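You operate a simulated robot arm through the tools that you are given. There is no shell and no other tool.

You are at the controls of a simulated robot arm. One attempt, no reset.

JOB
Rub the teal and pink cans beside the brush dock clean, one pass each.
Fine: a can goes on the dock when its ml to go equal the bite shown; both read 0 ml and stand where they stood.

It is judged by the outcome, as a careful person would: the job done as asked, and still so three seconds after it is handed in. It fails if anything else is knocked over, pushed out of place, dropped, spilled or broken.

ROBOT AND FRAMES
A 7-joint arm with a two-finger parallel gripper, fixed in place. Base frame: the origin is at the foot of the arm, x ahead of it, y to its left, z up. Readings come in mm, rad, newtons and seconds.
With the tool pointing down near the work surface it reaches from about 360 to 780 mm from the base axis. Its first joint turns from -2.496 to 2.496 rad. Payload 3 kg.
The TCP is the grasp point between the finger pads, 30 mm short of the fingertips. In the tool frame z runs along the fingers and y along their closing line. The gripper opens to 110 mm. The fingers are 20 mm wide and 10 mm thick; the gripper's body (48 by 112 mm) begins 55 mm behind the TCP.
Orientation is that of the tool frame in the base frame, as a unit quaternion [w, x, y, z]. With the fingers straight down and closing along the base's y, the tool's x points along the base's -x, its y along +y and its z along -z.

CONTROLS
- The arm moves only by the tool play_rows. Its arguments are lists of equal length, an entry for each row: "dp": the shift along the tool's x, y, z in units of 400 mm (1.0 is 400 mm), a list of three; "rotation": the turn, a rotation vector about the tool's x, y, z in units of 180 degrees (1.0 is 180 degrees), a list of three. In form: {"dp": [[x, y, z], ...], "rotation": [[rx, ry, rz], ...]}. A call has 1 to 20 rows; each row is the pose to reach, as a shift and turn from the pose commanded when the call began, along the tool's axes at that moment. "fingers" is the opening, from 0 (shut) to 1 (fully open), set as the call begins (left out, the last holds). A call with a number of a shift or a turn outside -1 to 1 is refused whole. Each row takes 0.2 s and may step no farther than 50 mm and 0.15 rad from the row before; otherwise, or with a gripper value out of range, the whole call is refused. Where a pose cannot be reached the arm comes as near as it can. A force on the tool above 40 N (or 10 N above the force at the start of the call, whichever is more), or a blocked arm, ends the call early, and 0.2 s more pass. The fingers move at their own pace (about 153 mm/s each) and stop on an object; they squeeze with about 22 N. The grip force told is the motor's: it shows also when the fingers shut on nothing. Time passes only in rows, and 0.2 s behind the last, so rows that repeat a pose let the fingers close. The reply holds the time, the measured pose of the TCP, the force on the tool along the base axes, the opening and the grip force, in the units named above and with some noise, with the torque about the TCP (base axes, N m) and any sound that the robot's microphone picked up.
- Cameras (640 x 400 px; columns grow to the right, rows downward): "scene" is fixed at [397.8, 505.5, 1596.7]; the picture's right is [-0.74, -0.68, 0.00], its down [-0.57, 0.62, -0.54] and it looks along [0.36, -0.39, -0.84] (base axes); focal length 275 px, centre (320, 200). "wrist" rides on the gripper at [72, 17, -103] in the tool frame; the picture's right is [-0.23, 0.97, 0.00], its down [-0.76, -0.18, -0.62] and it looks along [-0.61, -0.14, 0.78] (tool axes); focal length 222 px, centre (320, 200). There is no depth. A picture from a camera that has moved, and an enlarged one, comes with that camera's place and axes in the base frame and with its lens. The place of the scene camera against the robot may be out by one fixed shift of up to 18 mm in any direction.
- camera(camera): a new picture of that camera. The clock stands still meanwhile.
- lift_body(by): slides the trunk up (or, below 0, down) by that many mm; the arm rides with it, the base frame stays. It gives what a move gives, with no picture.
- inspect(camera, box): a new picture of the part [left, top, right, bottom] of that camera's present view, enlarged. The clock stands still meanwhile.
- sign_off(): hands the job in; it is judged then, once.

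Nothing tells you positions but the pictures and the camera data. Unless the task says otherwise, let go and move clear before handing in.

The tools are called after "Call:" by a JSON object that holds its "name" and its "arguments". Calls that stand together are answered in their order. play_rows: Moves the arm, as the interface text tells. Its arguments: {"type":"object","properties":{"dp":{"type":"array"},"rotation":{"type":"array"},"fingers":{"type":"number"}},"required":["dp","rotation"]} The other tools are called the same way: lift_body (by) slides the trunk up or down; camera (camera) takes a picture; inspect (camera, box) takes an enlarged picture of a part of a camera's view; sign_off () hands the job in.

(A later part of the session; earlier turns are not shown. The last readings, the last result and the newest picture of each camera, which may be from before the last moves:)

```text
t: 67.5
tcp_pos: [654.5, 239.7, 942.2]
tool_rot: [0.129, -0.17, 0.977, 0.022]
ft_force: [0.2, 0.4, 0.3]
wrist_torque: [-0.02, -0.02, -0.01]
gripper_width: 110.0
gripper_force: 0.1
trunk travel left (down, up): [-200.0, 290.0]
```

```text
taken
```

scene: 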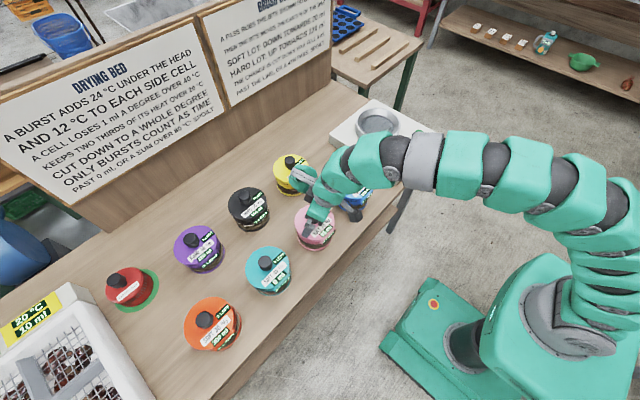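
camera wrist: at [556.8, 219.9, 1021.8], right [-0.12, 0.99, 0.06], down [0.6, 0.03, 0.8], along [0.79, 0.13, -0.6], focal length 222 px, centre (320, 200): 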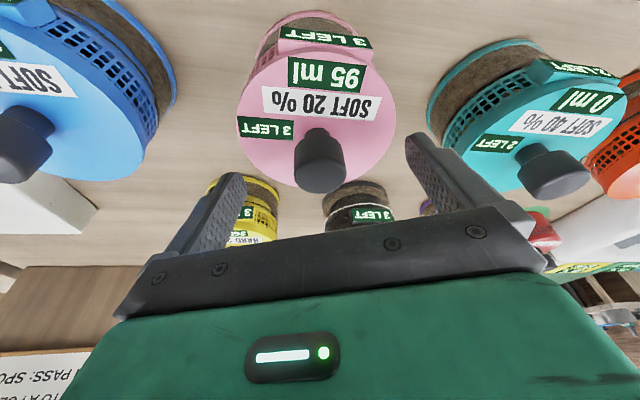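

Pink is lined up and teal's neighbour is clear of the fingers. I lower 13 mm and check.

Call:
{"name": "lift_body", "arguments": {"by": -13}}

Call:
{"name": "inspect", "arguments": {"camera": "wrist", "box": [200, 40, 460, 220]}}

```text
t: 68.1
tcp_pos: [653.9, 238.7, 930.0]
tool_rot: [0.128, -0.171, 0.977, 0.022]
ft_force: [1.0, -1.1, 0.6]
wrist_torque: [0.02, 0.03, 0.01]
gripper_width: 110.2
gripper_force: 0.0
trunk travel left (down, up): [-187.0, 303.0]
```

```text
2.22 times, centred on (330, 130) of wrist
camera zoom: at [556.8, 219.9, 1008.8], right [-0.12, 0.99, 0.06], down [0.6, 0.03, 0.8], along [0.79, 0.13, -0.6], focal length 494 px, centre (298, 356)
```

zoom: 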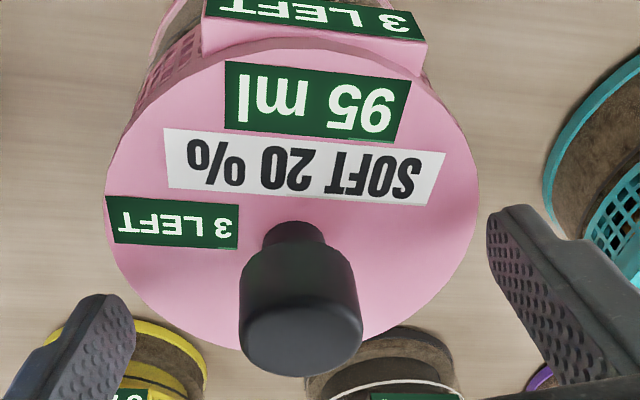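

The knob is centred as it was with teal, so I close and then lift a little.

Call:
{"name": "play_rows", "arguments": {"dp": [[0, 0, 0], [0, 0, 0], [0, 0, 0], [0, 0, 0]], "rotation": [[0, 0, 0], [0, 0, 0], [0, 0, 0], [0, 0, 0]], "fingers": 0}}

Call:
{"name": "inspect", "arguments": {"camera": "wrist", "box": [200, 40, 460, 220]}}

Call:
{"name": "camera", "arguments": {"camera": "wrist"}}

Call:
{"name": "lift_body", "arguments": {"by": 12}}

Call:
{"name": "camera", "arguments": {"camera": "wrist"}}

```text
t: 69.1
tcp_pos: [654.0, 237.9, 927.8]
tool_rot: [0.129, -0.171, 0.977, 0.022]
ft_force: [0.8, -0.3, 1.5]
wrist_torque: [-0.02, 0.0, -0.11]
gripper_width: 32.8
gripper_force: 21.8
trunk travel left (down, up): [-187.0, 303.0]
```

```text
2.22 times, centred on (330, 130) of wrist
camera zoom: at [556.9, 219.8, 1008.8], right [-0.12, 0.99, 0.06], down [0.6, 0.03, 0.8], along [0.79, 0.13, -0.6], focal length 494 px, centre (298, 356)
```

zoom: 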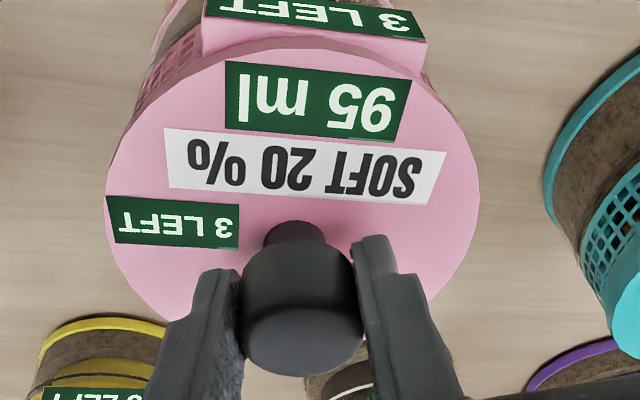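

```text
taken
camera wrist: at [556.9, 219.8, 1008.8], right [-0.12, 0.99, 0.06], down [0.6, 0.03, 0.8], along [0.79, 0.13, -0.6], focal length 222 px, centre (320, 200)
```

wrist: 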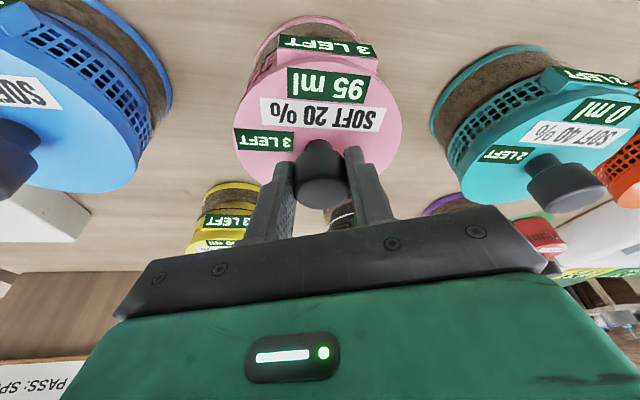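

```text
t: 69.7
tcp_pos: [654.9, 237.7, 940.4]
tool_rot: [0.128, -0.172, 0.977, 0.023]
ft_force: [-0.2, -0.5, -6.3]
wrist_torque: [-0.03, 0.03, 0.05]
gripper_width: 33.1
gripper_force: 21.8
trunk travel left (down, up): [-199.0, 291.0]
```

```text
taken
camera wrist: at [557.1, 220.0, 1020.3], right [-0.12, 0.99, 0.06], down [0.6, 0.03, 0.8], along [0.79, 0.13, -0.6], focal length 222 px, centre (320, 200)
```

wrist: 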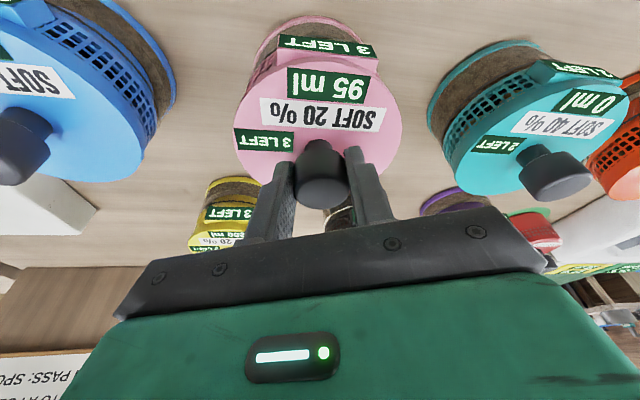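

Pink is held firmly and weighs about 6 N. I raise it until the base clears the knobs and swing the first half towards the dock.

Call:
{"name": "lift_body", "arguments": {"by": 143}}

Call:
{"name": "play_rows", "arguments": {"dp": [[0.00026, -0.0303, -7e-05], [0.0016, -0.07575, -0.00043], [0.00517, -0.13628, -0.00139], [0.0125, -0.21165, -0.00335], [0.02301, -0.28665, -0.00616], [0.03666, -0.3611, -0.00982], [0.05343, -0.43485, -0.01432], [0.06908, -0.49328, -0.01851], [0.07764, -0.52225, -0.0208], [0.08211, -0.53668, -0.022], [0.08211, -0.53668, -0.022]], "rotation": [[0.00144, 0, 0.00537], [0.00359, 0, 0.01342], [0.00647, 0, 0.02415], [0.01006, 0, 0.03756], [0.01366, 0, 0.05098], [0.01725, 0, 0.06439], [0.02085, 0, 0.07781], [0.02372, 0, 0.08854], [0.02516, 0, 0.09391], [0.02588, 0, 0.09659], [0.02588, 0, 0.09659]]}}

Call:
{"name": "camera", "arguments": {"camera": "scene"}}

```text
t: 71.4
tcp_pos: [654.5, 237.4, 1083.4]
tool_rot: [0.128, -0.171, 0.977, 0.023]
ft_force: [-0.2, 0.3, -5.6]
wrist_torque: [0.0, 0.0, 0.0]
gripper_width: 33.4
gripper_force: 22.5
trunk travel left (down, up): [-342.0, 148.0]
```

```text
t: 73.8
tcp_pos: [697.3, 24.2, 1083.5]
tool_rot: [0.13, -0.017, 0.991, 0.002]
ft_force: [-0.1, -0.3, -5.7]
wrist_torque: [-0.01, 0.03, -0.02]
gripper_width: 33.2
gripper_force: 22.3
trunk travel left (down, up): [-342.0, 148.0]
```

```text
taken
```

scene: 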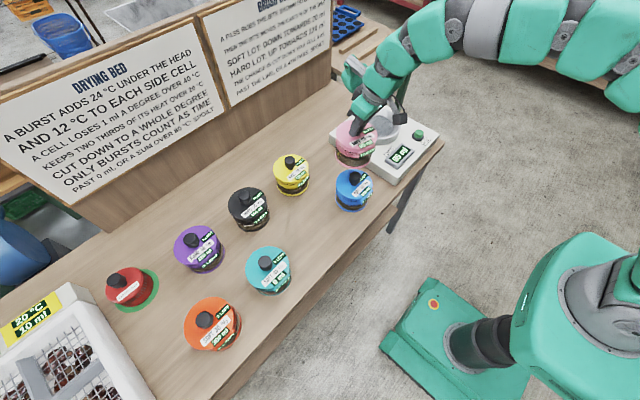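

Pink rides steadily above the bench, so I swing the second half to the dish's radial line.

Call:
{"name": "play_rows", "arguments": {"dp": [[0.00026, -0.0303, -7e-05], [0.0016, -0.07575, -0.00043], [0.00517, -0.13628, -0.00139], [0.0125, -0.21165, -0.00335], [0.02301, -0.28665, -0.00616], [0.03666, -0.3611, -0.00982], [0.05343, -0.43485, -0.01432], [0.06908, -0.49328, -0.01851], [0.07764, -0.52225, -0.0208], [0.08211, -0.53668, -0.022], [0.08211, -0.53668, -0.022]], "rotation": [[0.00144, 0, 0.00537], [0.00359, 0, 0.01342], [0.00647, 0, 0.02415], [0.01006, 0, 0.03756], [0.01366, 0, 0.05098], [0.01725, 0, 0.06439], [0.02085, 0, 0.07781], [0.02372, 0, 0.08854], [0.02516, 0, 0.09391], [0.02588, 0, 0.09659], [0.02588, 0, 0.09659]]}}

Call:
{"name": "camera", "arguments": {"camera": "wrist"}}

```text
t: 76.2
tcp_pos: [669.1, -192.1, 1084.2]
tool_rot: [0.128, 0.14, 0.982, -0.019]
ft_force: [-0.6, 0.6, -6.0]
wrist_torque: [0.05, 0.05, 0.0]
gripper_width: 33.2
gripper_force: 22.0
trunk travel left (down, up): [-342.0, 148.0]
```

```text
taken
camera wrist: at [579.9, -150.2, 1164.5], right [0.48, 0.87, 0.06], down [0.5, -0.33, 0.8], along [0.72, -0.36, -0.6], focal length 222 px, centre (320, 200)
```

wrist: 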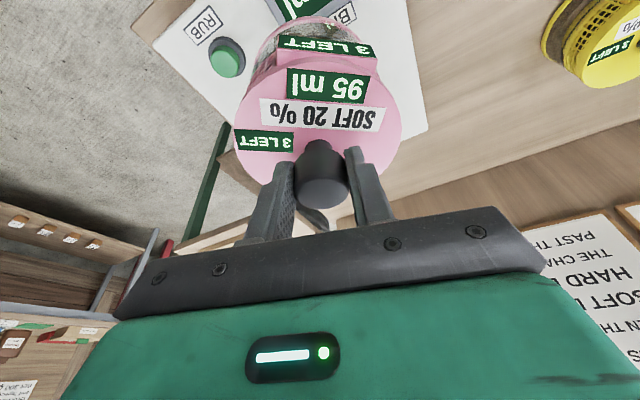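

Pink is on the dish's bearing and 102 mm short of it. I move it outward, holding the height.

Call:
{"name": "play_rows", "arguments": {"dp": [[-0.025, 0, 0.0067], [-0.07, 0.001, 0.01876], [-0.12, 0.0015, 0.03215], [-0.17, 0.002, 0.04555], [-0.215, 0.003, 0.05761], [-0.239, 0.00325, 0.06404], [-0.24558, 0.00325, 0.0658], [-0.24558, 0.00325, 0.0658]], "rotation": [[0, 0, 0], [0, 0, 0], [0, 0, 0], [0, 0, 0], [0, 0, 0], [0, 0, 0], [0, 0, 0], [0, 0, 0]]}}

Call:
{"name": "inspect", "arguments": {"camera": "wrist", "box": [200, 0, 440, 150]}}

Call:
{"name": "inspect", "arguments": {"camera": "scene", "box": [320, 50, 450, 190]}}

```text
t: 78.0
tcp_pos: [767.6, -218.7, 1084.0]
tool_rot: [0.129, 0.138, 0.982, -0.018]
ft_force: [-1.0, 1.1, -5.5]
wrist_torque: [0.01, 0.05, 0.01]
gripper_width: 33.0
gripper_force: 22.1
trunk travel left (down, up): [-342.0, 148.0]
```

```text
2.67 times, centred on (320, 75) of wrist
camera zoom: at [678.5, -177.0, 1163.7], right [0.48, 0.87, 0.06], down [0.5, -0.33, 0.8], along [0.72, -0.35, -0.6], focal length 592 px, centre (320, 533)
```

zoom: 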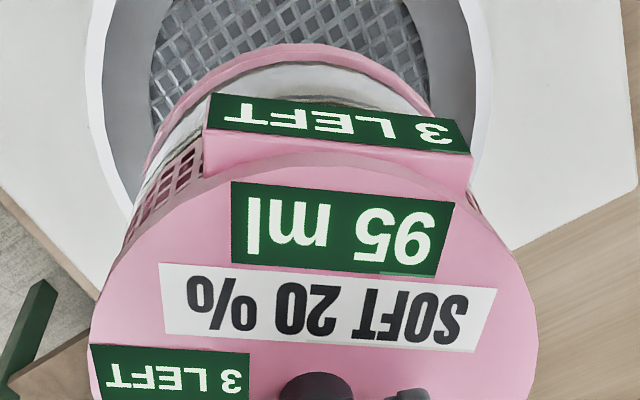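

```text
2.86 times, centred on (385, 120) of scene
camera zoom: at [397.8, 505.5, 1596.7], right [-0.74, -0.68, 0.0], down [-0.57, 0.62, -0.54], along [0.36, -0.39, -0.84], focal length 785 px, centre (134, 429)
```

zoom: 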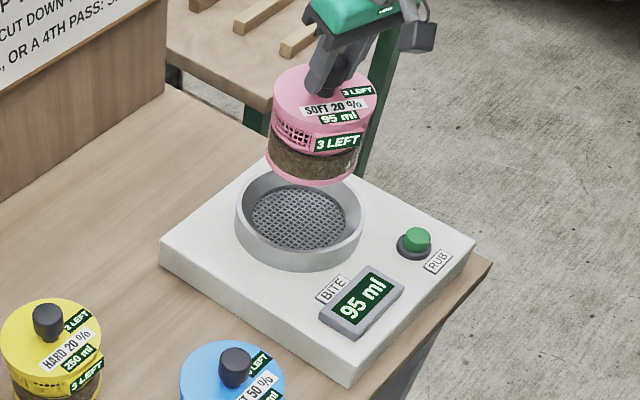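

Pink is centred over the dish within 1 mm, and the display reads 95 ml, equal to pink's. I lower in stages.

Call:
{"name": "lift_body", "arguments": {"by": -68}}

Call:
{"name": "inspect", "arguments": {"camera": "wrist", "box": [200, 0, 440, 150]}}

Call:
{"name": "inspect", "arguments": {"camera": "scene", "box": [320, 70, 450, 190]}}

```text
t: 79.0
tcp_pos: [767.5, -219.0, 1015.4]
tool_rot: [0.129, 0.139, 0.982, -0.018]
ft_force: [0.1, -0.9, -6.4]
wrist_torque: [-0.02, 0.04, 0.01]
gripper_width: 33.4
gripper_force: 22.1
trunk travel left (down, up): [-274.0, 216.0]
```

```text
2.67 times, centred on (320, 75) of wrist
camera zoom: at [678.3, -177.1, 1095.9], right [0.48, 0.87, 0.06], down [0.5, -0.33, 0.8], along [0.72, -0.36, -0.6], focal length 592 px, centre (320, 533)
```

zoom: 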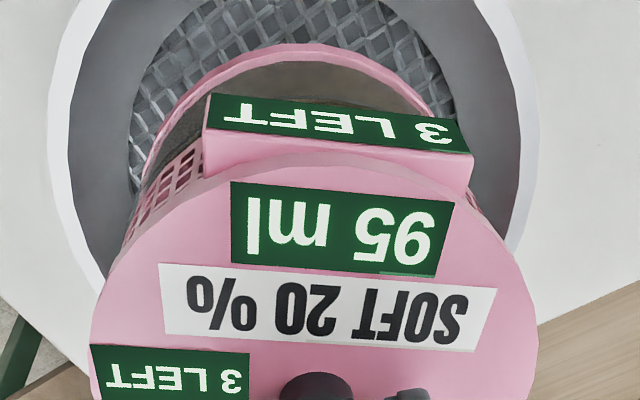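

```text
3.33 times, centred on (385, 130) of scene
camera zoom: at [397.8, 505.5, 1596.7], right [-0.74, -0.68, 0.0], down [-0.57, 0.62, -0.54], along [0.36, -0.39, -0.84], focal length 916 px, centre (103, 433)
```

zoom: 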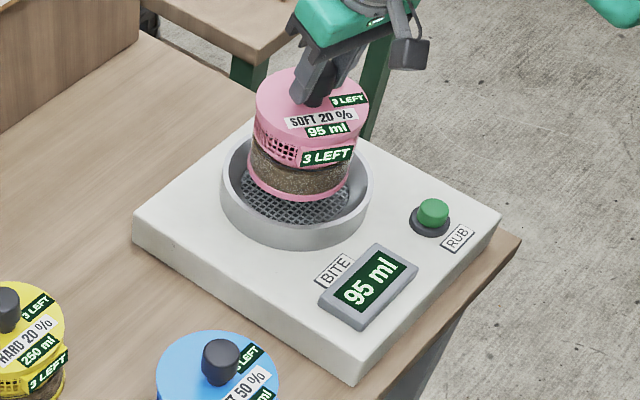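

The view matches teal's approach closely. I lower 24 mm and then in small steps until it touches down.

Call:
{"name": "lift_body", "arguments": {"by": -24}}

Call:
{"name": "lift_body", "arguments": {"by": -2}}

Call:
{"name": "lift_body", "arguments": {"by": -1}}

```text
t: 79.7
tcp_pos: [767.0, -219.1, 992.0]
tool_rot: [0.129, 0.138, 0.982, -0.018]
ft_force: [0.5, -0.2, -5.6]
wrist_torque: [0.02, 0.02, -0.01]
gripper_width: 33.5
gripper_force: 22.2
trunk travel left (down, up): [-250.0, 240.0]
```

```text
t: 80.2
tcp_pos: [767.0, -219.3, 990.1]
tool_rot: [0.129, 0.139, 0.982, -0.019]
ft_force: [0.9, 0.5, -5.0]
wrist_torque: [0.03, 0.04, 0.0]
gripper_width: 33.3
gripper_force: 22.2
trunk travel left (down, up): [-248.0, 242.0]
```

```text
t: 80.8
tcp_pos: [766.9, -219.1, 989.1]
tool_rot: [0.129, 0.139, 0.982, -0.018]
ft_force: [0.7, -0.5, -2.5]
wrist_torque: [0.08, -0.02, -0.03]
gripper_width: 33.4
gripper_force: 22.7
trunk travel left (down, up): [-247.0, 243.0]
```

Contact is beginning. One more millimetre seats it, then I release.

Call:
{"name": "lift_body", "arguments": {"by": -0.7}}

Call:
{"name": "play_rows", "arguments": {"dp": [[0, 0, 0], [0, 0, 0], [0, 0, 0]], "rotation": [[0, 0, 0], [0, 0, 0], [0, 0, 0]], "fingers": 0.75}}

Call:
{"name": "inspect", "arguments": {"camera": "scene", "box": [330, 70, 440, 180]}}

Call:
{"name": "inspect", "arguments": {"camera": "wrist", "box": [160, 0, 480, 220]}}

```text
t: 81.3
tcp_pos: [767.1, -219.8, 989.6]
tool_rot: [0.129, 0.14, 0.982, -0.019]
ft_force: [0.6, 0.0, 2.4]
wrist_torque: [0.15, 0.21, -0.07]
gripper_width: 33.3
gripper_force: 22.4
trunk travel left (down, up): [-246.0, 244.0]
```

```text
t: 82.1
tcp_pos: [766.4, -219.5, 987.8]
tool_rot: [0.129, 0.139, 0.982, -0.018]
ft_force: [0.9, -0.3, -1.1]
wrist_torque: [0.03, -0.02, -0.01]
gripper_width: 82.6
gripper_force: 0.0
trunk travel left (down, up): [-246.0, 244.0]
```

```text
3.64 times, centred on (385, 125) of scene
camera zoom: at [397.8, 505.5, 1596.7], right [-0.74, -0.68, 0.0], down [-0.57, 0.62, -0.54], along [0.36, -0.39, -0.84], focal length 999 px, centre (84, 473)
```

zoom: 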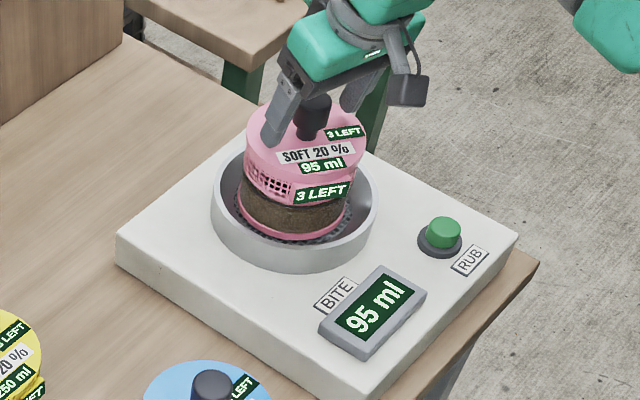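

```text
1.82 times, centred on (320, 110) of wrist
camera zoom: at [678.0, -177.0, 1068.2], right [0.48, 0.87, 0.06], down [0.5, -0.33, 0.8], along [0.72, -0.36, -0.6], focal length 404 px, centre (320, 364)
```

zoom: 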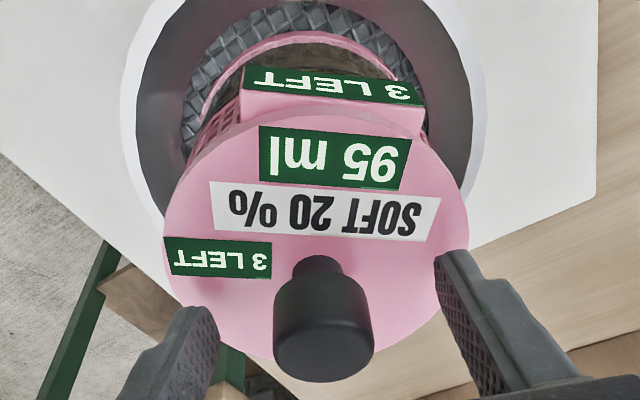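

Pink is seated on the mesh and released, at 95 ml with the bite at 95 ml. I raise clear and go to the RUB button with the tool straightened and the fingers closed.

Call:
{"name": "lift_body", "arguments": {"by": 75}}

Call:
{"name": "play_rows", "arguments": {"dp": [[0.038, -0.039, -0.0102], [0.085, -0.088, -0.0228], [0.133, -0.137, -0.0356], [0.18, -0.186, -0.0482], [0.223, -0.23, -0.0597], [0.25379, -0.26163, -0.068], [0.25379, -0.26163, -0.068]], "rotation": [[0, 0.01, 0], [0, 0.025, 0], [0, 0.04, 0], [0, 0.055, 0], [0, 0.07, 0], [0, 0.08333, 0], [0, 0.08333, 0]], "fingers": 0}}

Call:
{"name": "lift_body", "arguments": {"by": -100}}

Call:
{"name": "inspect", "arguments": {"camera": "wrist", "box": [240, 40, 400, 200]}}

Call:
{"name": "inspect", "arguments": {"camera": "scene", "box": [340, 70, 470, 190]}}

```text
t: 83.2
tcp_pos: [767.0, -220.0, 1063.1]
tool_rot: [0.129, 0.14, 0.982, -0.019]
ft_force: [-0.4, -0.2, 0.0]
wrist_torque: [0.04, 0.02, -0.02]
gripper_width: 82.4
gripper_force: 0.1
trunk travel left (down, up): [-321.0, 169.0]
```

```text
t: 84.8
tcp_pos: [633.3, -289.7, 1064.7]
tool_rot: [0.0, 0.14, 0.99, 0.0]
ft_force: [-0.9, 0.1, 0.2]
wrist_torque: [-0.09, 0.01, -0.03]
gripper_width: 0.0
gripper_force: 22.0
trunk travel left (down, up): [-321.0, 169.0]
```

```text
t: 86.1
tcp_pos: [634.1, -289.0, 966.3]
tool_rot: [0.0, 0.14, 0.99, 0.0]
ft_force: [-0.4, 1.1, -0.3]
wrist_torque: [0.0, 0.01, -0.01]
gripper_width: 0.0
gripper_force: 21.6
trunk travel left (down, up): [-221.0, 269.0]
```

```text
2.50 times, centred on (320, 120) of wrist
camera zoom: at [568.8, -253.8, 1068.1], right [0.49, 0.87, 0.0], down [0.68, -0.38, 0.62], along [0.54, -0.3, -0.78], focal length 555 px, centre (320, 400)
```

zoom: 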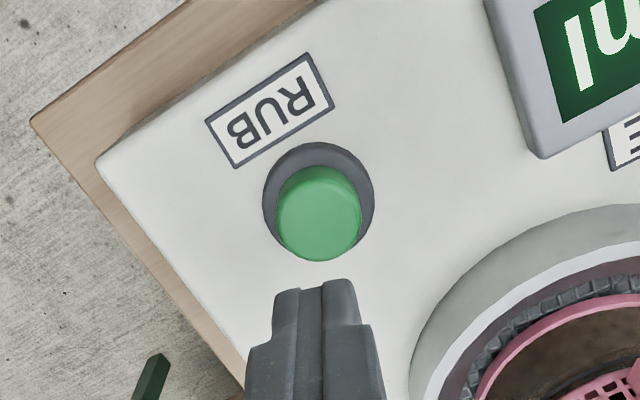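

```text
3.33 times, centred on (405, 130) of scene
camera zoom: at [397.8, 505.5, 1596.7], right [-0.74, -0.68, 0.0], down [-0.57, 0.62, -0.54], along [0.36, -0.39, -0.84], focal length 916 px, centre (37, 433)
```

zoom: 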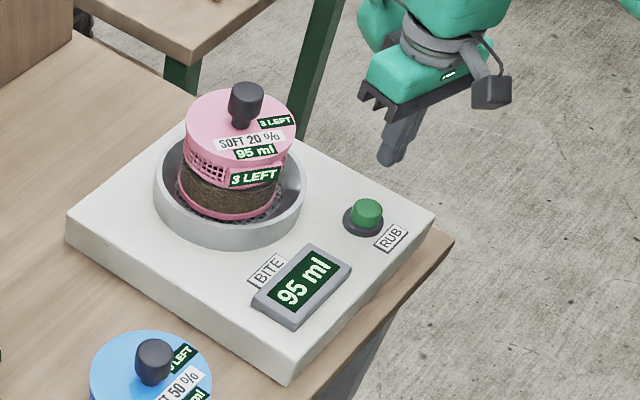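

The button is in line. I apply a small trim and press to the same depth as before.

Call:
{"name": "play_rows", "arguments": {"dp": [[-0.0065, -0.0028, 0.03], [-0.0065, -0.0028, 0.09], [-0.0065, -0.0028, 0.14], [-0.0065, -0.0028, 0.157], [-0.0065, -0.0028, 0.162], [-0.0065, -0.0028, 0.167], [-0.0065, -0.0028, 0.172], [-0.0065, -0.0028, 0.177]], "rotation": [[0, 0, 0], [0, 0, 0], [0, 0, 0], [0, 0, 0], [0, 0, 0], [0, 0, 0], [0, 0, 0], [0, 0, 0]]}}

Call:
{"name": "inspect", "arguments": {"camera": "scene", "box": [340, 70, 470, 190]}}

```text
t: 87.9
tcp_pos: [635.9, -291.6, 895.9]
tool_rot: [0.0, 0.141, 0.99, 0.001]
ft_force: [1.1, -0.1, 2.3]
wrist_torque: [-0.03, -0.05, -0.01]
gripper_width: 0.0
gripper_force: 22.1
trunk travel left (down, up): [-221.0, 269.0]
heard: click
```

```text
3.33 times, centred on (405, 130) of scene
camera zoom: at [397.8, 505.5, 1596.7], right [-0.74, -0.68, 0.0], down [-0.57, 0.62, -0.54], along [0.36, -0.39, -0.84], focal length 916 px, centre (37, 433)
```

zoom: 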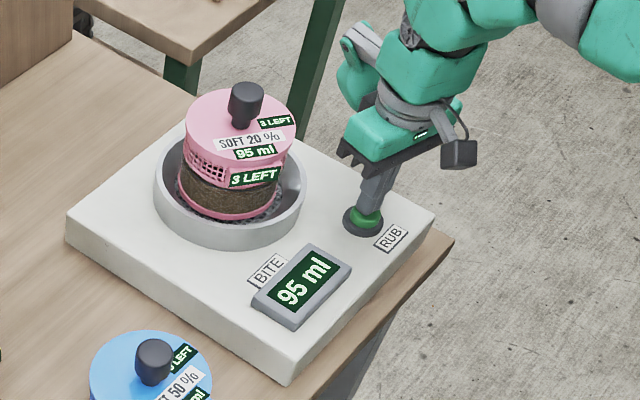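

It clicked once. I back straight off and wait for the pass to finish.

Call:
{"name": "play_rows", "arguments": {"dp": [[0, 0, -0.01], [0, 0, -0.05], [0, 0, -0.11], [0, 0, -0.17], [0, 0, -0.17], [0, 0, -0.17], [0, 0, -0.17], [0, 0, -0.17], [0, 0, -0.17], [0, 0, -0.17], [0, 0, -0.17], [0, 0, -0.17], [0, 0, -0.17], [0, 0, -0.17], [0, 0, -0.17], [0, 0, -0.17], [0, 0, -0.17], [0, 0, -0.17], [0, 0, -0.17], [0, 0, -0.17]], "rotation": [[0, 0, 0], [0, 0, 0], [0, 0, 0], [0, 0, 0], [0, 0, 0], [0, 0, 0], [0, 0, 0], [0, 0, 0], [0, 0, 0], [0, 0, 0], [0, 0, 0], [0, 0, 0], [0, 0, 0], [0, 0, 0], [0, 0, 0], [0, 0, 0], [0, 0, 0], [0, 0, 0], [0, 0, 0], [0, 0, 0]]}}

Call:
{"name": "inspect", "arguments": {"camera": "scene", "box": [340, 70, 470, 190]}}

```text
t: 92.1
tcp_pos: [635.5, -291.5, 961.8]
tool_rot: [0.0, 0.14, 0.99, 0.001]
ft_force: [0.6, -0.4, -0.1]
wrist_torque: [0.02, -0.02, 0.01]
gripper_width: 0.2
gripper_force: 21.7
trunk travel left (down, up): [-221.0, 269.0]
```

```text
3.33 times, centred on (405, 130) of scene
camera zoom: at [397.8, 505.5, 1596.7], right [-0.74, -0.68, 0.0], down [-0.57, 0.62, -0.54], along [0.36, -0.39, -0.84], focal length 916 px, centre (37, 433)
```

zoom: 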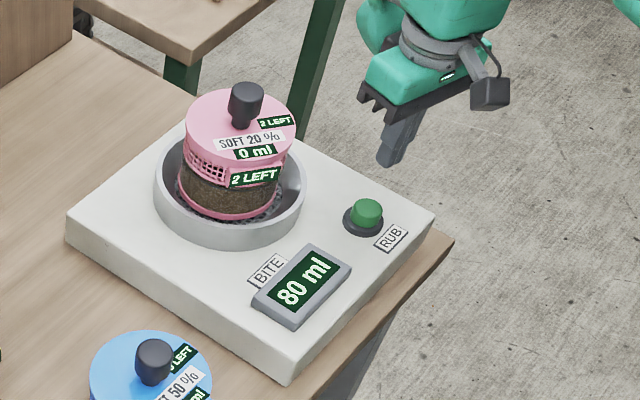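

Pink reads 0 ml with 2 passes left. I go back over the dish with the 15° lean and open fingers to fetch it.

Call:
{"name": "lift_body", "arguments": {"by": 100}}

Call:
{"name": "play_rows", "arguments": {"dp": [[-0.03, 0.03, 0], [-0.08, 0.082, 0], [-0.13, 0.134, 0], [-0.18, 0.186, 0], [-0.223, 0.23, 0], [-0.249, 0.257, 0], [-0.25625, 0.26438, 0], [-0.25625, 0.26438, 0]], "rotation": [[0, -0.01, 0], [0, -0.025, 0], [0, -0.04, 0], [0, -0.055, 0], [0, -0.07, 0], [0, -0.08, 0], [0, -0.08333, 0], [0, -0.08333, 0]], "fingers": 0.75}}

Call:
{"name": "inspect", "arguments": {"camera": "wrist", "box": [200, 0, 440, 180]}}

```text
t: 93.5
tcp_pos: [636.1, -292.2, 1062.0]
tool_rot: [0.0, 0.14, 0.99, 0.0]
ft_force: [0.0, 0.2, -0.2]
wrist_torque: [0.01, -0.02, 0.0]
gripper_width: 0.0
gripper_force: 22.1
trunk travel left (down, up): [-321.0, 169.0]
```

```text
t: 95.2
tcp_pos: [764.2, -218.0, 1059.0]
tool_rot: [0.129, 0.139, 0.982, -0.018]
ft_force: [0.0, 0.2, 0.7]
wrist_torque: [0.04, -0.02, 0.01]
gripper_width: 82.7
gripper_force: 0.1
trunk travel left (down, up): [-321.0, 169.0]
```

```text
2.22 times, centred on (320, 90) of wrist
camera zoom: at [675.3, -176.9, 1139.9], right [0.48, 0.87, 0.06], down [0.5, -0.33, 0.8], along [0.72, -0.36, -0.6], focal length 494 px, centre (320, 444)
```

zoom: 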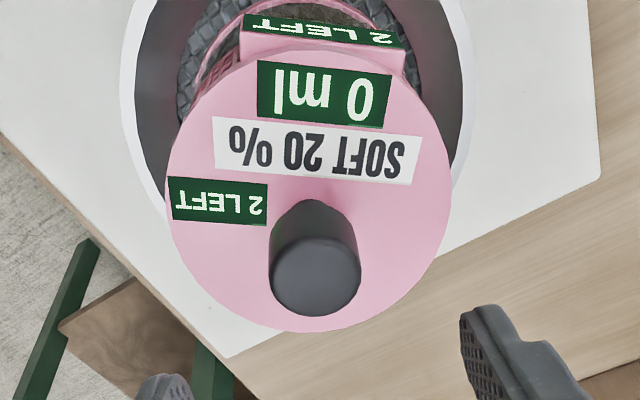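

The tool is 2.8 mm short of where I released pink. I trim that and lower to the release height.

Call:
{"name": "play_rows", "arguments": {"dp": [[-0.00676, 0.00125, 0.0018], [-0.00676, 0.00125, 0.0018]], "rotation": [[0, 0, 0], [0, 0, 0]]}}

Call:
{"name": "lift_body", "arguments": {"by": -58}}

Call:
{"name": "inspect", "arguments": {"camera": "wrist", "box": [160, 0, 480, 220]}}

Call:
{"name": "lift_body", "arguments": {"by": -14}}

Call:
{"name": "inspect", "arguments": {"camera": "wrist", "box": [160, 0, 480, 220]}}

```text
t: 95.8
tcp_pos: [767.1, -217.8, 1059.7]
tool_rot: [0.127, 0.139, 0.982, -0.018]
ft_force: [0.8, -0.1, 0.3]
wrist_torque: [0.01, 0.0, 0.0]
gripper_width: 82.1
gripper_force: 0.0
trunk travel left (down, up): [-321.0, 169.0]
```

```text
t: 96.8
tcp_pos: [767.5, -219.5, 1003.0]
tool_rot: [0.129, 0.139, 0.982, -0.019]
ft_force: [0.0, 0.1, -0.6]
wrist_torque: [-0.02, 0.01, 0.0]
gripper_width: 82.5
gripper_force: 0.0
trunk travel left (down, up): [-263.0, 227.0]
```

```text
1.82 times, centred on (320, 110) of wrist
camera zoom: at [678.0, -177.0, 1082.6], right [0.48, 0.87, 0.06], down [0.5, -0.33, 0.8], along [0.72, -0.36, -0.6], focal length 404 px, centre (320, 364)
```

zoom: 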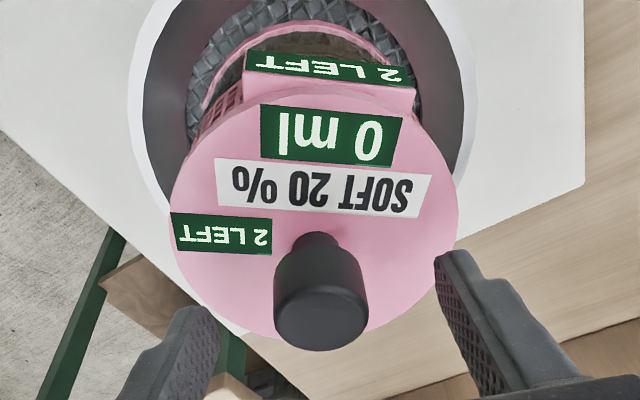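

```text
t: 97.5
tcp_pos: [767.2, -218.9, 989.0]
tool_rot: [0.128, 0.138, 0.982, -0.019]
ft_force: [-0.2, 0.4, 0.2]
wrist_torque: [0.01, 0.0, 0.02]
gripper_width: 82.2
gripper_force: 0.2
trunk travel left (down, up): [-249.0, 241.0]
```

```text
1.82 times, centred on (320, 110) of wrist
camera zoom: at [678.0, -177.0, 1068.5], right [0.48, 0.87, 0.06], down [0.5, -0.33, 0.8], along [0.72, -0.36, -0.6], focal length 404 px, centre (320, 364)
```

zoom: 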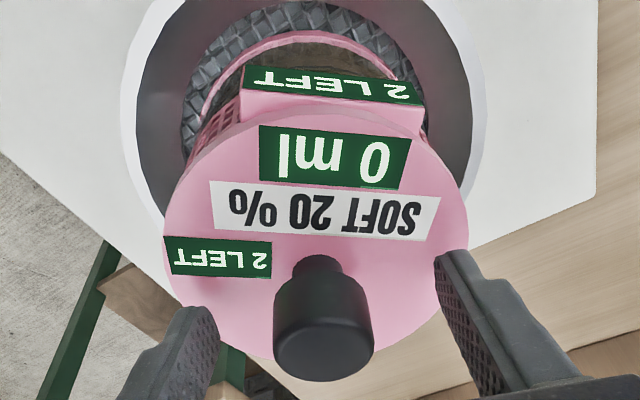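

The view is identical to the release picture. I close on the knob, compare the grip, and lift.

Call:
{"name": "play_rows", "arguments": {"dp": [[0, 0, 0], [0, 0, 0], [0, 0, 0], [0, 0, 0]], "rotation": [[0, 0, 0], [0, 0, 0], [0, 0, 0], [0, 0, 0]], "fingers": 0}}

Call:
{"name": "inspect", "arguments": {"camera": "wrist", "box": [200, 40, 460, 220]}}

Call:
{"name": "lift_body", "arguments": {"by": 12}}

Call:
{"name": "lift_body", "arguments": {"by": 84}}

Call:
{"name": "camera", "arguments": {"camera": "wrist"}}

```text
t: 98.5
tcp_pos: [766.9, -219.5, 988.6]
tool_rot: [0.129, 0.139, 0.982, -0.019]
ft_force: [-0.5, 0.3, -0.3]
wrist_torque: [0.1, 0.09, -0.09]
gripper_width: 32.9
gripper_force: 22.2
trunk travel left (down, up): [-249.0, 241.0]
```

```text
2.22 times, centred on (330, 130) of wrist
camera zoom: at [678.1, -177.0, 1068.5], right [0.48, 0.87, 0.06], down [0.5, -0.33, 0.8], along [0.72, -0.36, -0.6], focal length 494 px, centre (298, 356)
```

zoom: 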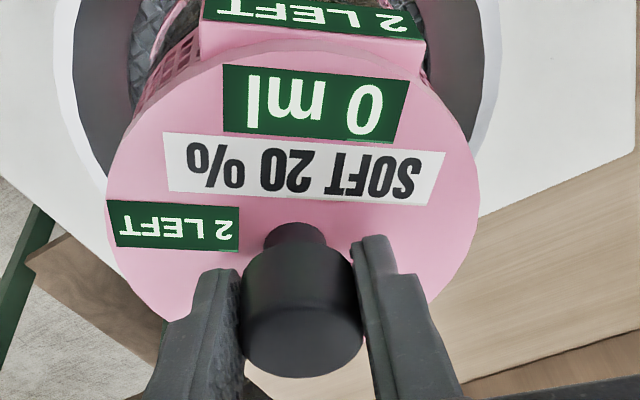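

```text
t: 99.0
tcp_pos: [766.8, -219.0, 1000.6]
tool_rot: [0.128, 0.139, 0.982, -0.019]
ft_force: [-0.3, 0.7, -5.4]
wrist_torque: [0.0, 0.05, -0.03]
gripper_width: 33.3
gripper_force: 22.3
trunk travel left (down, up): [-261.0, 229.0]
```

```text
t: 100.2
tcp_pos: [767.8, -219.1, 1083.5]
tool_rot: [0.128, 0.139, 0.982, -0.018]
ft_force: [0.7, -0.5, -5.1]
wrist_torque: [-0.01, 0.06, 0.01]
gripper_width: 33.4
gripper_force: 21.3
trunk travel left (down, up): [-345.0, 145.0]
```

```text
taken
camera wrist: at [678.6, -177.1, 1163.9], right [0.48, 0.87, 0.06], down [0.5, -0.33, 0.8], along [0.72, -0.36, -0.6], focal length 222 px, centre (320, 200)
```

wrist: 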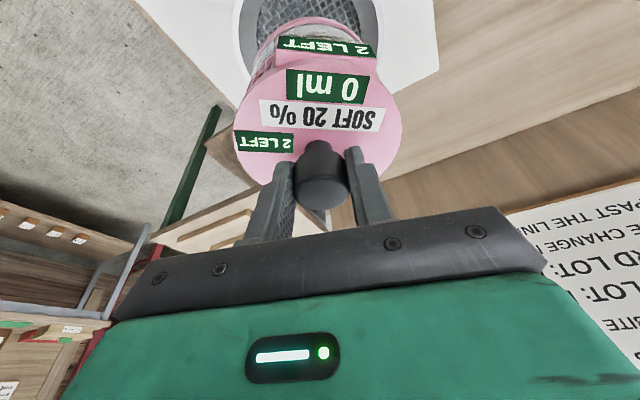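

The grip on pink matches to within a millimetre. I draw it in 102.6 mm to the swing radius, then begin the swing home.

Call:
{"name": "play_rows", "arguments": {"dp": [[0.025, 0, -0.0067], [0.07, -0.0005, -0.01876], [0.12, -0.001, -0.03215], [0.17, -0.0015, -0.04555], [0.215, -0.002, -0.05761], [0.24, -0.002, -0.0643], [0.24775, -0.002, -0.06638], [0.24775, -0.002, -0.06638]], "rotation": [[0, 0, 0], [0, 0, 0], [0, 0, 0], [0, 0, 0], [0, 0, 0], [0, 0, 0], [0, 0, 0], [0, 0, 0]]}}

Call:
{"name": "play_rows", "arguments": {"dp": [[0.00026, 0.0303, -7e-05], [0.0016, 0.07575, -0.00043], [0.00517, 0.13628, -0.00139], [0.0125, 0.21165, -0.00335], [0.02301, 0.28665, -0.00616], [0.03666, 0.3611, -0.00982], [0.05343, 0.43485, -0.01432], [0.06908, 0.49328, -0.01851], [0.07764, 0.52225, -0.0208], [0.08211, 0.53668, -0.022], [0.08211, 0.53668, -0.022]], "rotation": [[-0.00144, 0, -0.00537], [-0.00359, 0, -0.01342], [-0.00647, 0, -0.02415], [-0.01006, 0, -0.03756], [-0.01366, 0, -0.05098], [-0.01725, 0, -0.06439], [-0.02085, 0, -0.07781], [-0.02372, 0, -0.08854], [-0.02516, 0, -0.09391], [-0.02588, 0, -0.09659], [-0.02588, 0, -0.09659]]}}

Call:
{"name": "camera", "arguments": {"camera": "scene"}}

```text
t: 102.0
tcp_pos: [668.0, -189.7, 1084.2]
tool_rot: [0.129, 0.139, 0.982, -0.018]
ft_force: [0.3, 0.4, -5.3]
wrist_torque: [0.0, 0.05, -0.01]
gripper_width: 32.9
gripper_force: 22.3
trunk travel left (down, up): [-345.0, 145.0]
```

```text
t: 104.5
tcp_pos: [695.6, 25.3, 1085.5]
tool_rot: [0.129, -0.017, 0.992, 0.002]
ft_force: [0.1, -0.3, -5.4]
wrist_torque: [0.01, 0.03, 0.0]
gripper_width: 33.0
gripper_force: 22.0
trunk travel left (down, up): [-345.0, 145.0]
```

```text
taken
```

scene: 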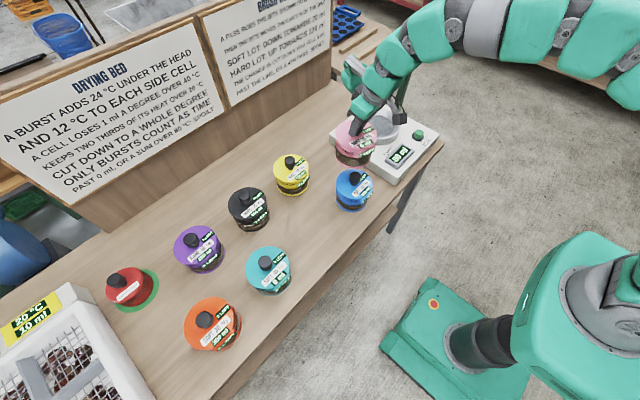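

Pink is steady, and its spot between blue and teal is free. I swing the last 18° home.

Call:
{"name": "play_rows", "arguments": {"dp": [[0.00026, 0.0303, -7e-05], [0.0016, 0.07575, -0.00043], [0.00517, 0.13628, -0.00139], [0.0125, 0.21165, -0.00335], [0.02301, 0.28665, -0.00616], [0.03666, 0.3611, -0.00982], [0.05343, 0.43485, -0.01432], [0.06908, 0.49328, -0.01851], [0.07764, 0.52225, -0.0208], [0.08211, 0.53668, -0.022], [0.08211, 0.53668, -0.022]], "rotation": [[-0.00144, 0, -0.00537], [-0.00359, 0, -0.01342], [-0.00647, 0, -0.02415], [-0.01006, 0, -0.03756], [-0.01366, 0, -0.05098], [-0.01725, 0, -0.06439], [-0.02085, 0, -0.07781], [-0.02372, 0, -0.08854], [-0.02516, 0, -0.09391], [-0.02588, 0, -0.09659], [-0.02588, 0, -0.09659]]}}

Call:
{"name": "camera", "arguments": {"camera": "wrist"}}

Call:
{"name": "camera", "arguments": {"camera": "scene"}}

```text
t: 106.8
tcp_pos: [653.2, 238.5, 1083.8]
tool_rot: [0.128, -0.17, 0.977, 0.022]
ft_force: [-0.4, -0.6, -5.9]
wrist_torque: [-0.02, 0.06, -0.01]
gripper_width: 32.9
gripper_force: 22.4
trunk travel left (down, up): [-345.0, 145.0]
```

```text
taken
camera wrist: at [556.0, 220.3, 1163.3], right [-0.12, 0.99, 0.06], down [0.6, 0.03, 0.8], along [0.79, 0.14, -0.6], focal length 222 px, centre (320, 200)
```

wrist: 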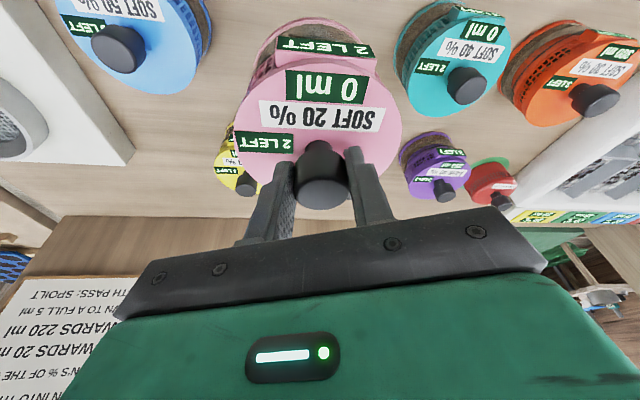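

```text
taken
```

scene: 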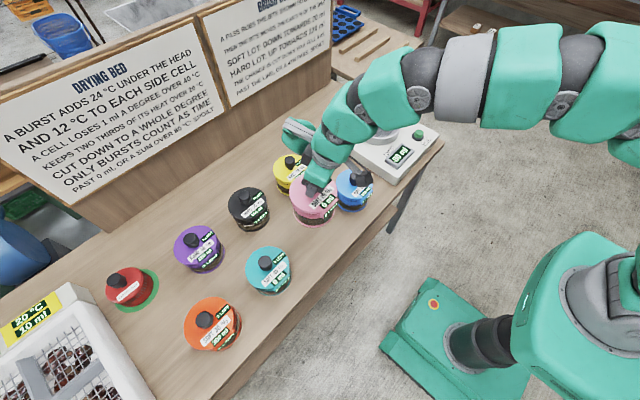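

Pink is back at its bearing, less than 1 mm off the original grip pose. I trim slightly and lower.

Call:
{"name": "play_rows", "arguments": {"dp": [[0, -0.00125, 0], [0, -0.00125, 0]], "rotation": [[0, 0, 0], [0, 0, 0]]}}

Call:
{"name": "lift_body", "arguments": {"by": -120}}

Call:
{"name": "lift_body", "arguments": {"by": -23}}

Call:
{"name": "camera", "arguments": {"camera": "wrist"}}

```text
t: 107.5
tcp_pos: [653.8, 238.8, 1083.9]
tool_rot: [0.129, -0.171, 0.977, 0.022]
ft_force: [1.1, 1.0, -5.0]
wrist_torque: [-0.01, 0.01, 0.01]
gripper_width: 33.2
gripper_force: 22.1
trunk travel left (down, up): [-345.0, 145.0]
```

```text
t: 109.0
tcp_pos: [653.4, 237.5, 964.4]
tool_rot: [0.128, -0.171, 0.977, 0.023]
ft_force: [0.3, 0.4, -6.2]
wrist_torque: [-0.01, 0.04, -0.01]
gripper_width: 33.2
gripper_force: 22.4
trunk travel left (down, up): [-225.0, 265.0]
```

```text
t: 109.6
tcp_pos: [653.9, 238.2, 940.9]
tool_rot: [0.128, -0.171, 0.977, 0.024]
ft_force: [-0.1, -0.3, -5.5]
wrist_torque: [-0.02, 0.04, 0.01]
gripper_width: 33.3
gripper_force: 21.8
trunk travel left (down, up): [-202.0, 288.0]
```

```text
taken
camera wrist: at [556.5, 219.8, 1020.7], right [-0.12, 0.99, 0.06], down [0.6, 0.03, 0.8], along [0.79, 0.13, -0.6], focal length 222 px, centre (320, 200)
```

wrist: 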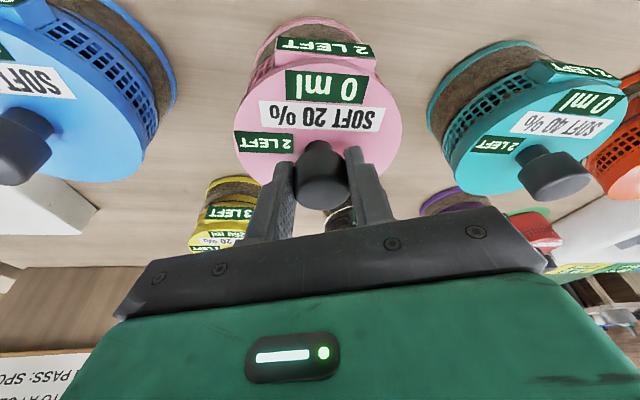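

The background matches the picture taken just after the first lift. I lower the last 12 mm gently.

Call:
{"name": "lift_body", "arguments": {"by": -9}}

Call:
{"name": "lift_body", "arguments": {"by": -2}}

Call:
{"name": "lift_body", "arguments": {"by": -1}}

```text
t: 110.2
tcp_pos: [652.9, 238.7, 931.8]
tool_rot: [0.128, -0.171, 0.977, 0.022]
ft_force: [0.2, 0.1, -5.9]
wrist_torque: [-0.01, 0.01, 0.01]
gripper_width: 33.2
gripper_force: 21.9
trunk travel left (down, up): [-193.0, 297.0]
```

```text
t: 110.7
tcp_pos: [653.7, 237.9, 928.8]
tool_rot: [0.129, -0.171, 0.977, 0.023]
ft_force: [0.3, 0.3, -4.8]
wrist_torque: [-0.02, 0.05, 0.01]
gripper_width: 32.9
gripper_force: 21.7
trunk travel left (down, up): [-191.0, 299.0]
```

```text
t: 111.2
tcp_pos: [654.3, 237.9, 928.2]
tool_rot: [0.129, -0.171, 0.976, 0.022]
ft_force: [0.3, 0.5, -5.5]
wrist_torque: [0.0, -0.02, 0.02]
gripper_width: 33.2
gripper_force: 21.0
trunk travel left (down, up): [-190.0, 300.0]
```

Call:
{"name": "lift_body", "arguments": {"by": -0.7}}

Call:
{"name": "lift_body", "arguments": {"by": -0.7}}

```text
t: 111.8
tcp_pos: [653.3, 237.4, 928.1]
tool_rot: [0.128, -0.171, 0.977, 0.023]
ft_force: [0.0, -0.2, 0.3]
wrist_torque: [-0.04, 0.32, -0.01]
gripper_width: 33.1
gripper_force: 22.1
trunk travel left (down, up): [-190.0, 300.0]
```

```text
t: 112.3
tcp_pos: [654.4, 237.2, 927.6]
tool_rot: [0.13, -0.171, 0.976, 0.023]
ft_force: [1.0, 0.4, 9.2]
wrist_torque: [-0.07, 0.43, -0.03]
gripper_width: 33.1
gripper_force: 22.2
trunk travel left (down, up): [-189.0, 301.0]
```

Pink is on the bench: the force went from -5.5 to +9 N. I ease off slightly and open the fingers.

Call:
{"name": "lift_body", "arguments": {"by": 0.5}}

Call:
{"name": "play_rows", "arguments": {"dp": [[0, 0, 0], [0, 0, 0], [0, 0, 0]], "rotation": [[0, 0, 0], [0, 0, 0], [0, 0, 0]], "fingers": 0.75}}

Call:
{"name": "inspect", "arguments": {"camera": "wrist", "box": [200, 40, 460, 220]}}

Call:
{"name": "lift_body", "arguments": {"by": 110}}

```text
t: 112.8
tcp_pos: [653.5, 238.6, 929.0]
tool_rot: [0.129, -0.172, 0.976, 0.022]
ft_force: [5.4, 2.2, 7.6]
wrist_torque: [0.21, -0.29, -0.13]
gripper_width: 32.9
gripper_force: 21.8
trunk travel left (down, up): [-189.0, 301.0]
```

```text
t: 113.6
tcp_pos: [653.8, 238.8, 926.9]
tool_rot: [0.129, -0.172, 0.976, 0.023]
ft_force: [0.0, -0.2, 0.4]
wrist_torque: [-0.05, 0.01, 0.01]
gripper_width: 82.9
gripper_force: 0.0
trunk travel left (down, up): [-189.0, 301.0]
```

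```text
2.22 times, centred on (330, 130) of wrist
camera zoom: at [556.3, 219.8, 1007.9], right [-0.12, 0.99, 0.06], down [0.6, 0.03, 0.8], along [0.79, 0.13, -0.6], focal length 494 px, centre (298, 356)
```

zoom: 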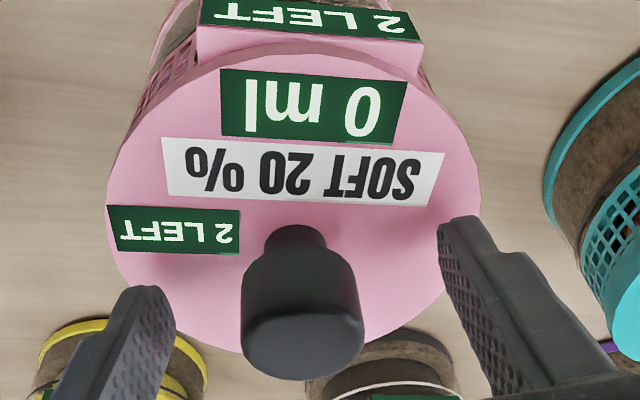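

```text
t: 115.0
tcp_pos: [654.8, 237.1, 1037.6]
tool_rot: [0.128, -0.172, 0.976, 0.023]
ft_force: [-0.4, 0.6, -0.1]
wrist_torque: [-0.03, -0.02, -0.01]
gripper_width: 82.3
gripper_force: 0.0
trunk travel left (down, up): [-299.0, 191.0]
```

Both cans are down and released. I retract the arm inward and straighten it to leave the scene camera a clear view.

Call:
{"name": "play_rows", "arguments": {"dp": [[0.06, 0, -0.016], [0.14, 0, -0.0375], [0.22, 0, -0.059], [0.3, 0, -0.0804], [0.37, 0, -0.099], [0.4105, 0, -0.11], [0.4105, 0, -0.11]], "rotation": [[0, 0.01, 0], [0, 0.025, 0], [0, 0.04, 0], [0, 0.055, 0], [0, 0.07, 0], [0, 0.08333, 0], [0, 0.08333, 0]]}}

Call:
{"name": "play_rows", "arguments": {"dp": [[0, -0.06, 0], [0, -0.16, 0], [0, -0.27, 0], [0, -0.38, 0], [0, -0.49, 0], [0, -0.58, 0], [0, -0.62, 0], [0, -0.62, 0]], "rotation": [[0, 0, 0], [0, 0, 0.015], [0, 0, 0.035], [0, 0, 0.055], [0, 0, 0.075], [0, 0, 0.095], [0, 0, 0.105], [0, 0, 0.105]]}}

Call:
{"name": "camera", "arguments": {"camera": "scene"}}

Call:
{"name": "inspect", "arguments": {"camera": "scene", "box": [230, 140, 390, 300]}}

Call:
{"name": "inspect", "arguments": {"camera": "scene", "box": [80, 210, 260, 370]}}

Call:
{"name": "inspect", "arguments": {"camera": "scene", "box": [320, 90, 450, 190]}}

```text
t: 116.6
tcp_pos: [493.2, 179.2, 1040.6]
tool_rot: [0.0, -0.172, 0.985, -0.001]
ft_force: [-0.2, 0.8, 0.5]
wrist_torque: [0.02, -0.01, 0.0]
gripper_width: 82.7
gripper_force: 0.0
trunk travel left (down, up): [-299.0, 191.0]
```

```text
t: 118.4
tcp_pos: [580.1, -52.2, 1037.5]
tool_rot: [-0.001, -0.008, 1.0, 0.0]
ft_force: [1.2, 0.4, 0.1]
wrist_torque: [-0.04, -0.02, 0.02]
gripper_width: 82.4
gripper_force: 0.0
trunk travel left (down, up): [-299.0, 191.0]
```

```text
taken
```

scene: 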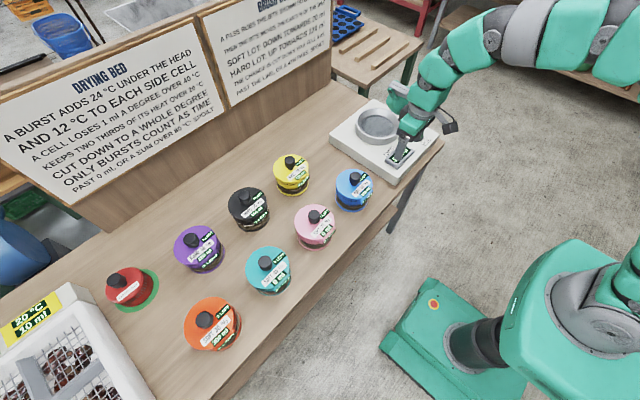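

```text
2.50 times, centred on (310, 220) of scene
camera zoom: at [397.8, 505.5, 1596.7], right [-0.74, -0.68, 0.0], down [-0.57, 0.62, -0.54], along [0.36, -0.39, -0.84], focal length 687 px, centre (345, 150)
```

zoom: 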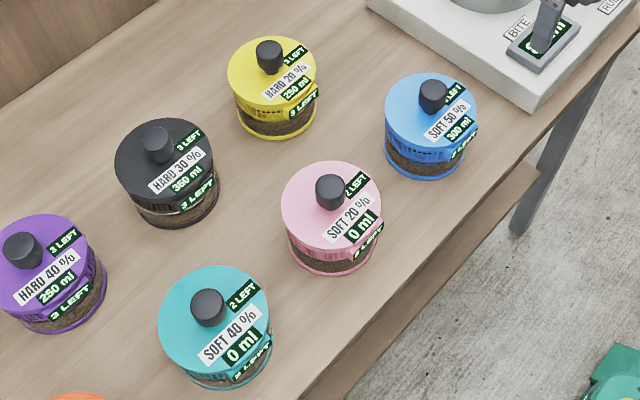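

```text
2.50 times, centred on (170, 290) of scene
camera zoom: at [397.8, 505.5, 1596.7], right [-0.74, -0.68, 0.0], down [-0.57, 0.62, -0.54], along [0.36, -0.39, -0.84], focal length 687 px, centre (695, -25)
```

zoom: 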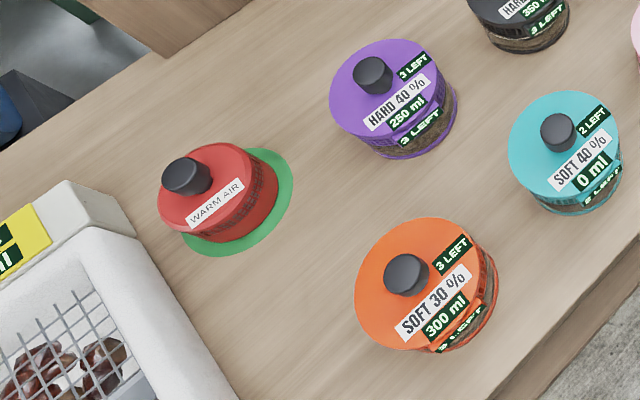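

```text
4.00 times, centred on (385, 140) of scene
camera zoom: at [397.8, 505.5, 1596.7], right [-0.74, -0.68, 0.0], down [-0.57, 0.62, -0.54], along [0.36, -0.39, -0.84], focal length 1099 px, centre (60, 440)
```

zoom: 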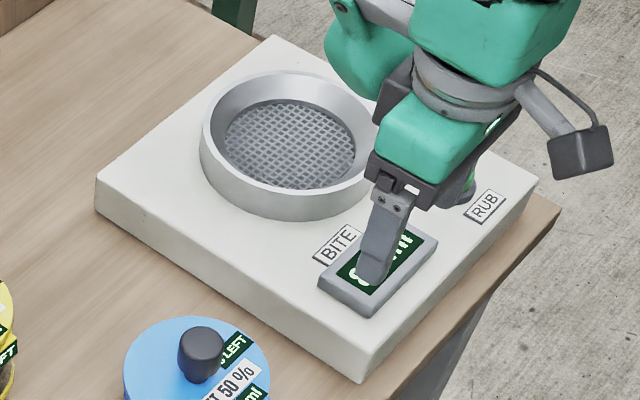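

Teal and pink both read 0 ml at the same pixel positions as at the start, and every other can looks unchanged. I back the arm up and away from the dock before handing in.

Call:
{"name": "lift_body", "arguments": {"by": 80}}

Call:
{"name": "play_rows", "arguments": {"dp": [[0.06, 0, 0], [0.14, 0, 0], [0.22, 0, 0], [0.25, 0, 0], [0.25, 0, 0]], "rotation": [[0, 0, 0], [0, 0, 0], [0, 0, 0], [0, 0, 0], [0, 0, 0]]}}

Call:
{"name": "camera", "arguments": {"camera": "scene"}}

Call:
{"name": "inspect", "arguments": {"camera": "scene", "box": [230, 80, 450, 300]}}

```text
t: 119.6
tcp_pos: [579.7, -53.2, 1118.4]
tool_rot: [0.0, -0.009, 1.0, 0.0]
ft_force: [-0.1, 0.0, 0.0]
wrist_torque: [0.02, 0.03, -0.01]
gripper_width: 82.4
gripper_force: 0.1
trunk travel left (down, up): [-379.0, 111.0]
```

```text
t: 120.8
tcp_pos: [482.6, -52.9, 1118.5]
tool_rot: [0.0, -0.008, 1.0, 0.0]
ft_force: [-0.5, 0.8, -0.3]
wrist_torque: [0.02, -0.01, -0.02]
gripper_width: 82.5
gripper_force: 0.0
trunk travel left (down, up): [-379.0, 111.0]
```

```text
taken
```

scene: 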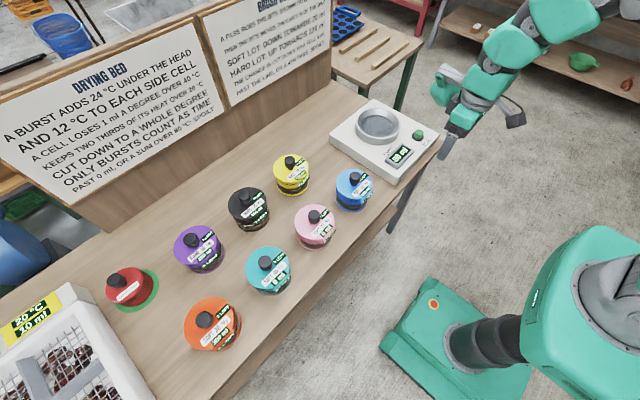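

```text
1.82 times, centred on (340, 190) of scene
camera zoom: at [397.8, 505.5, 1596.7], right [-0.74, -0.68, 0.0], down [-0.57, 0.62, -0.54], along [0.36, -0.39, -0.84], focal length 500 px, centre (284, 218)
```

zoom: 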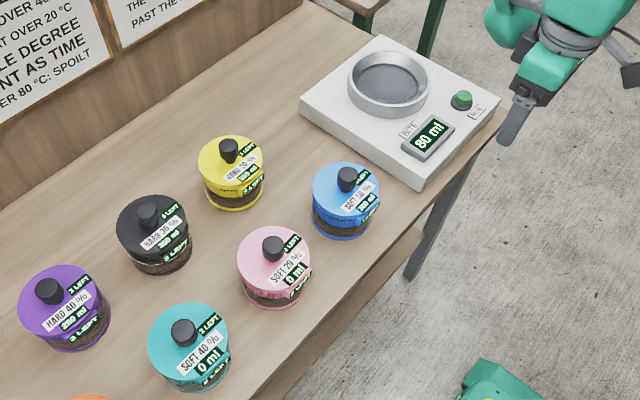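

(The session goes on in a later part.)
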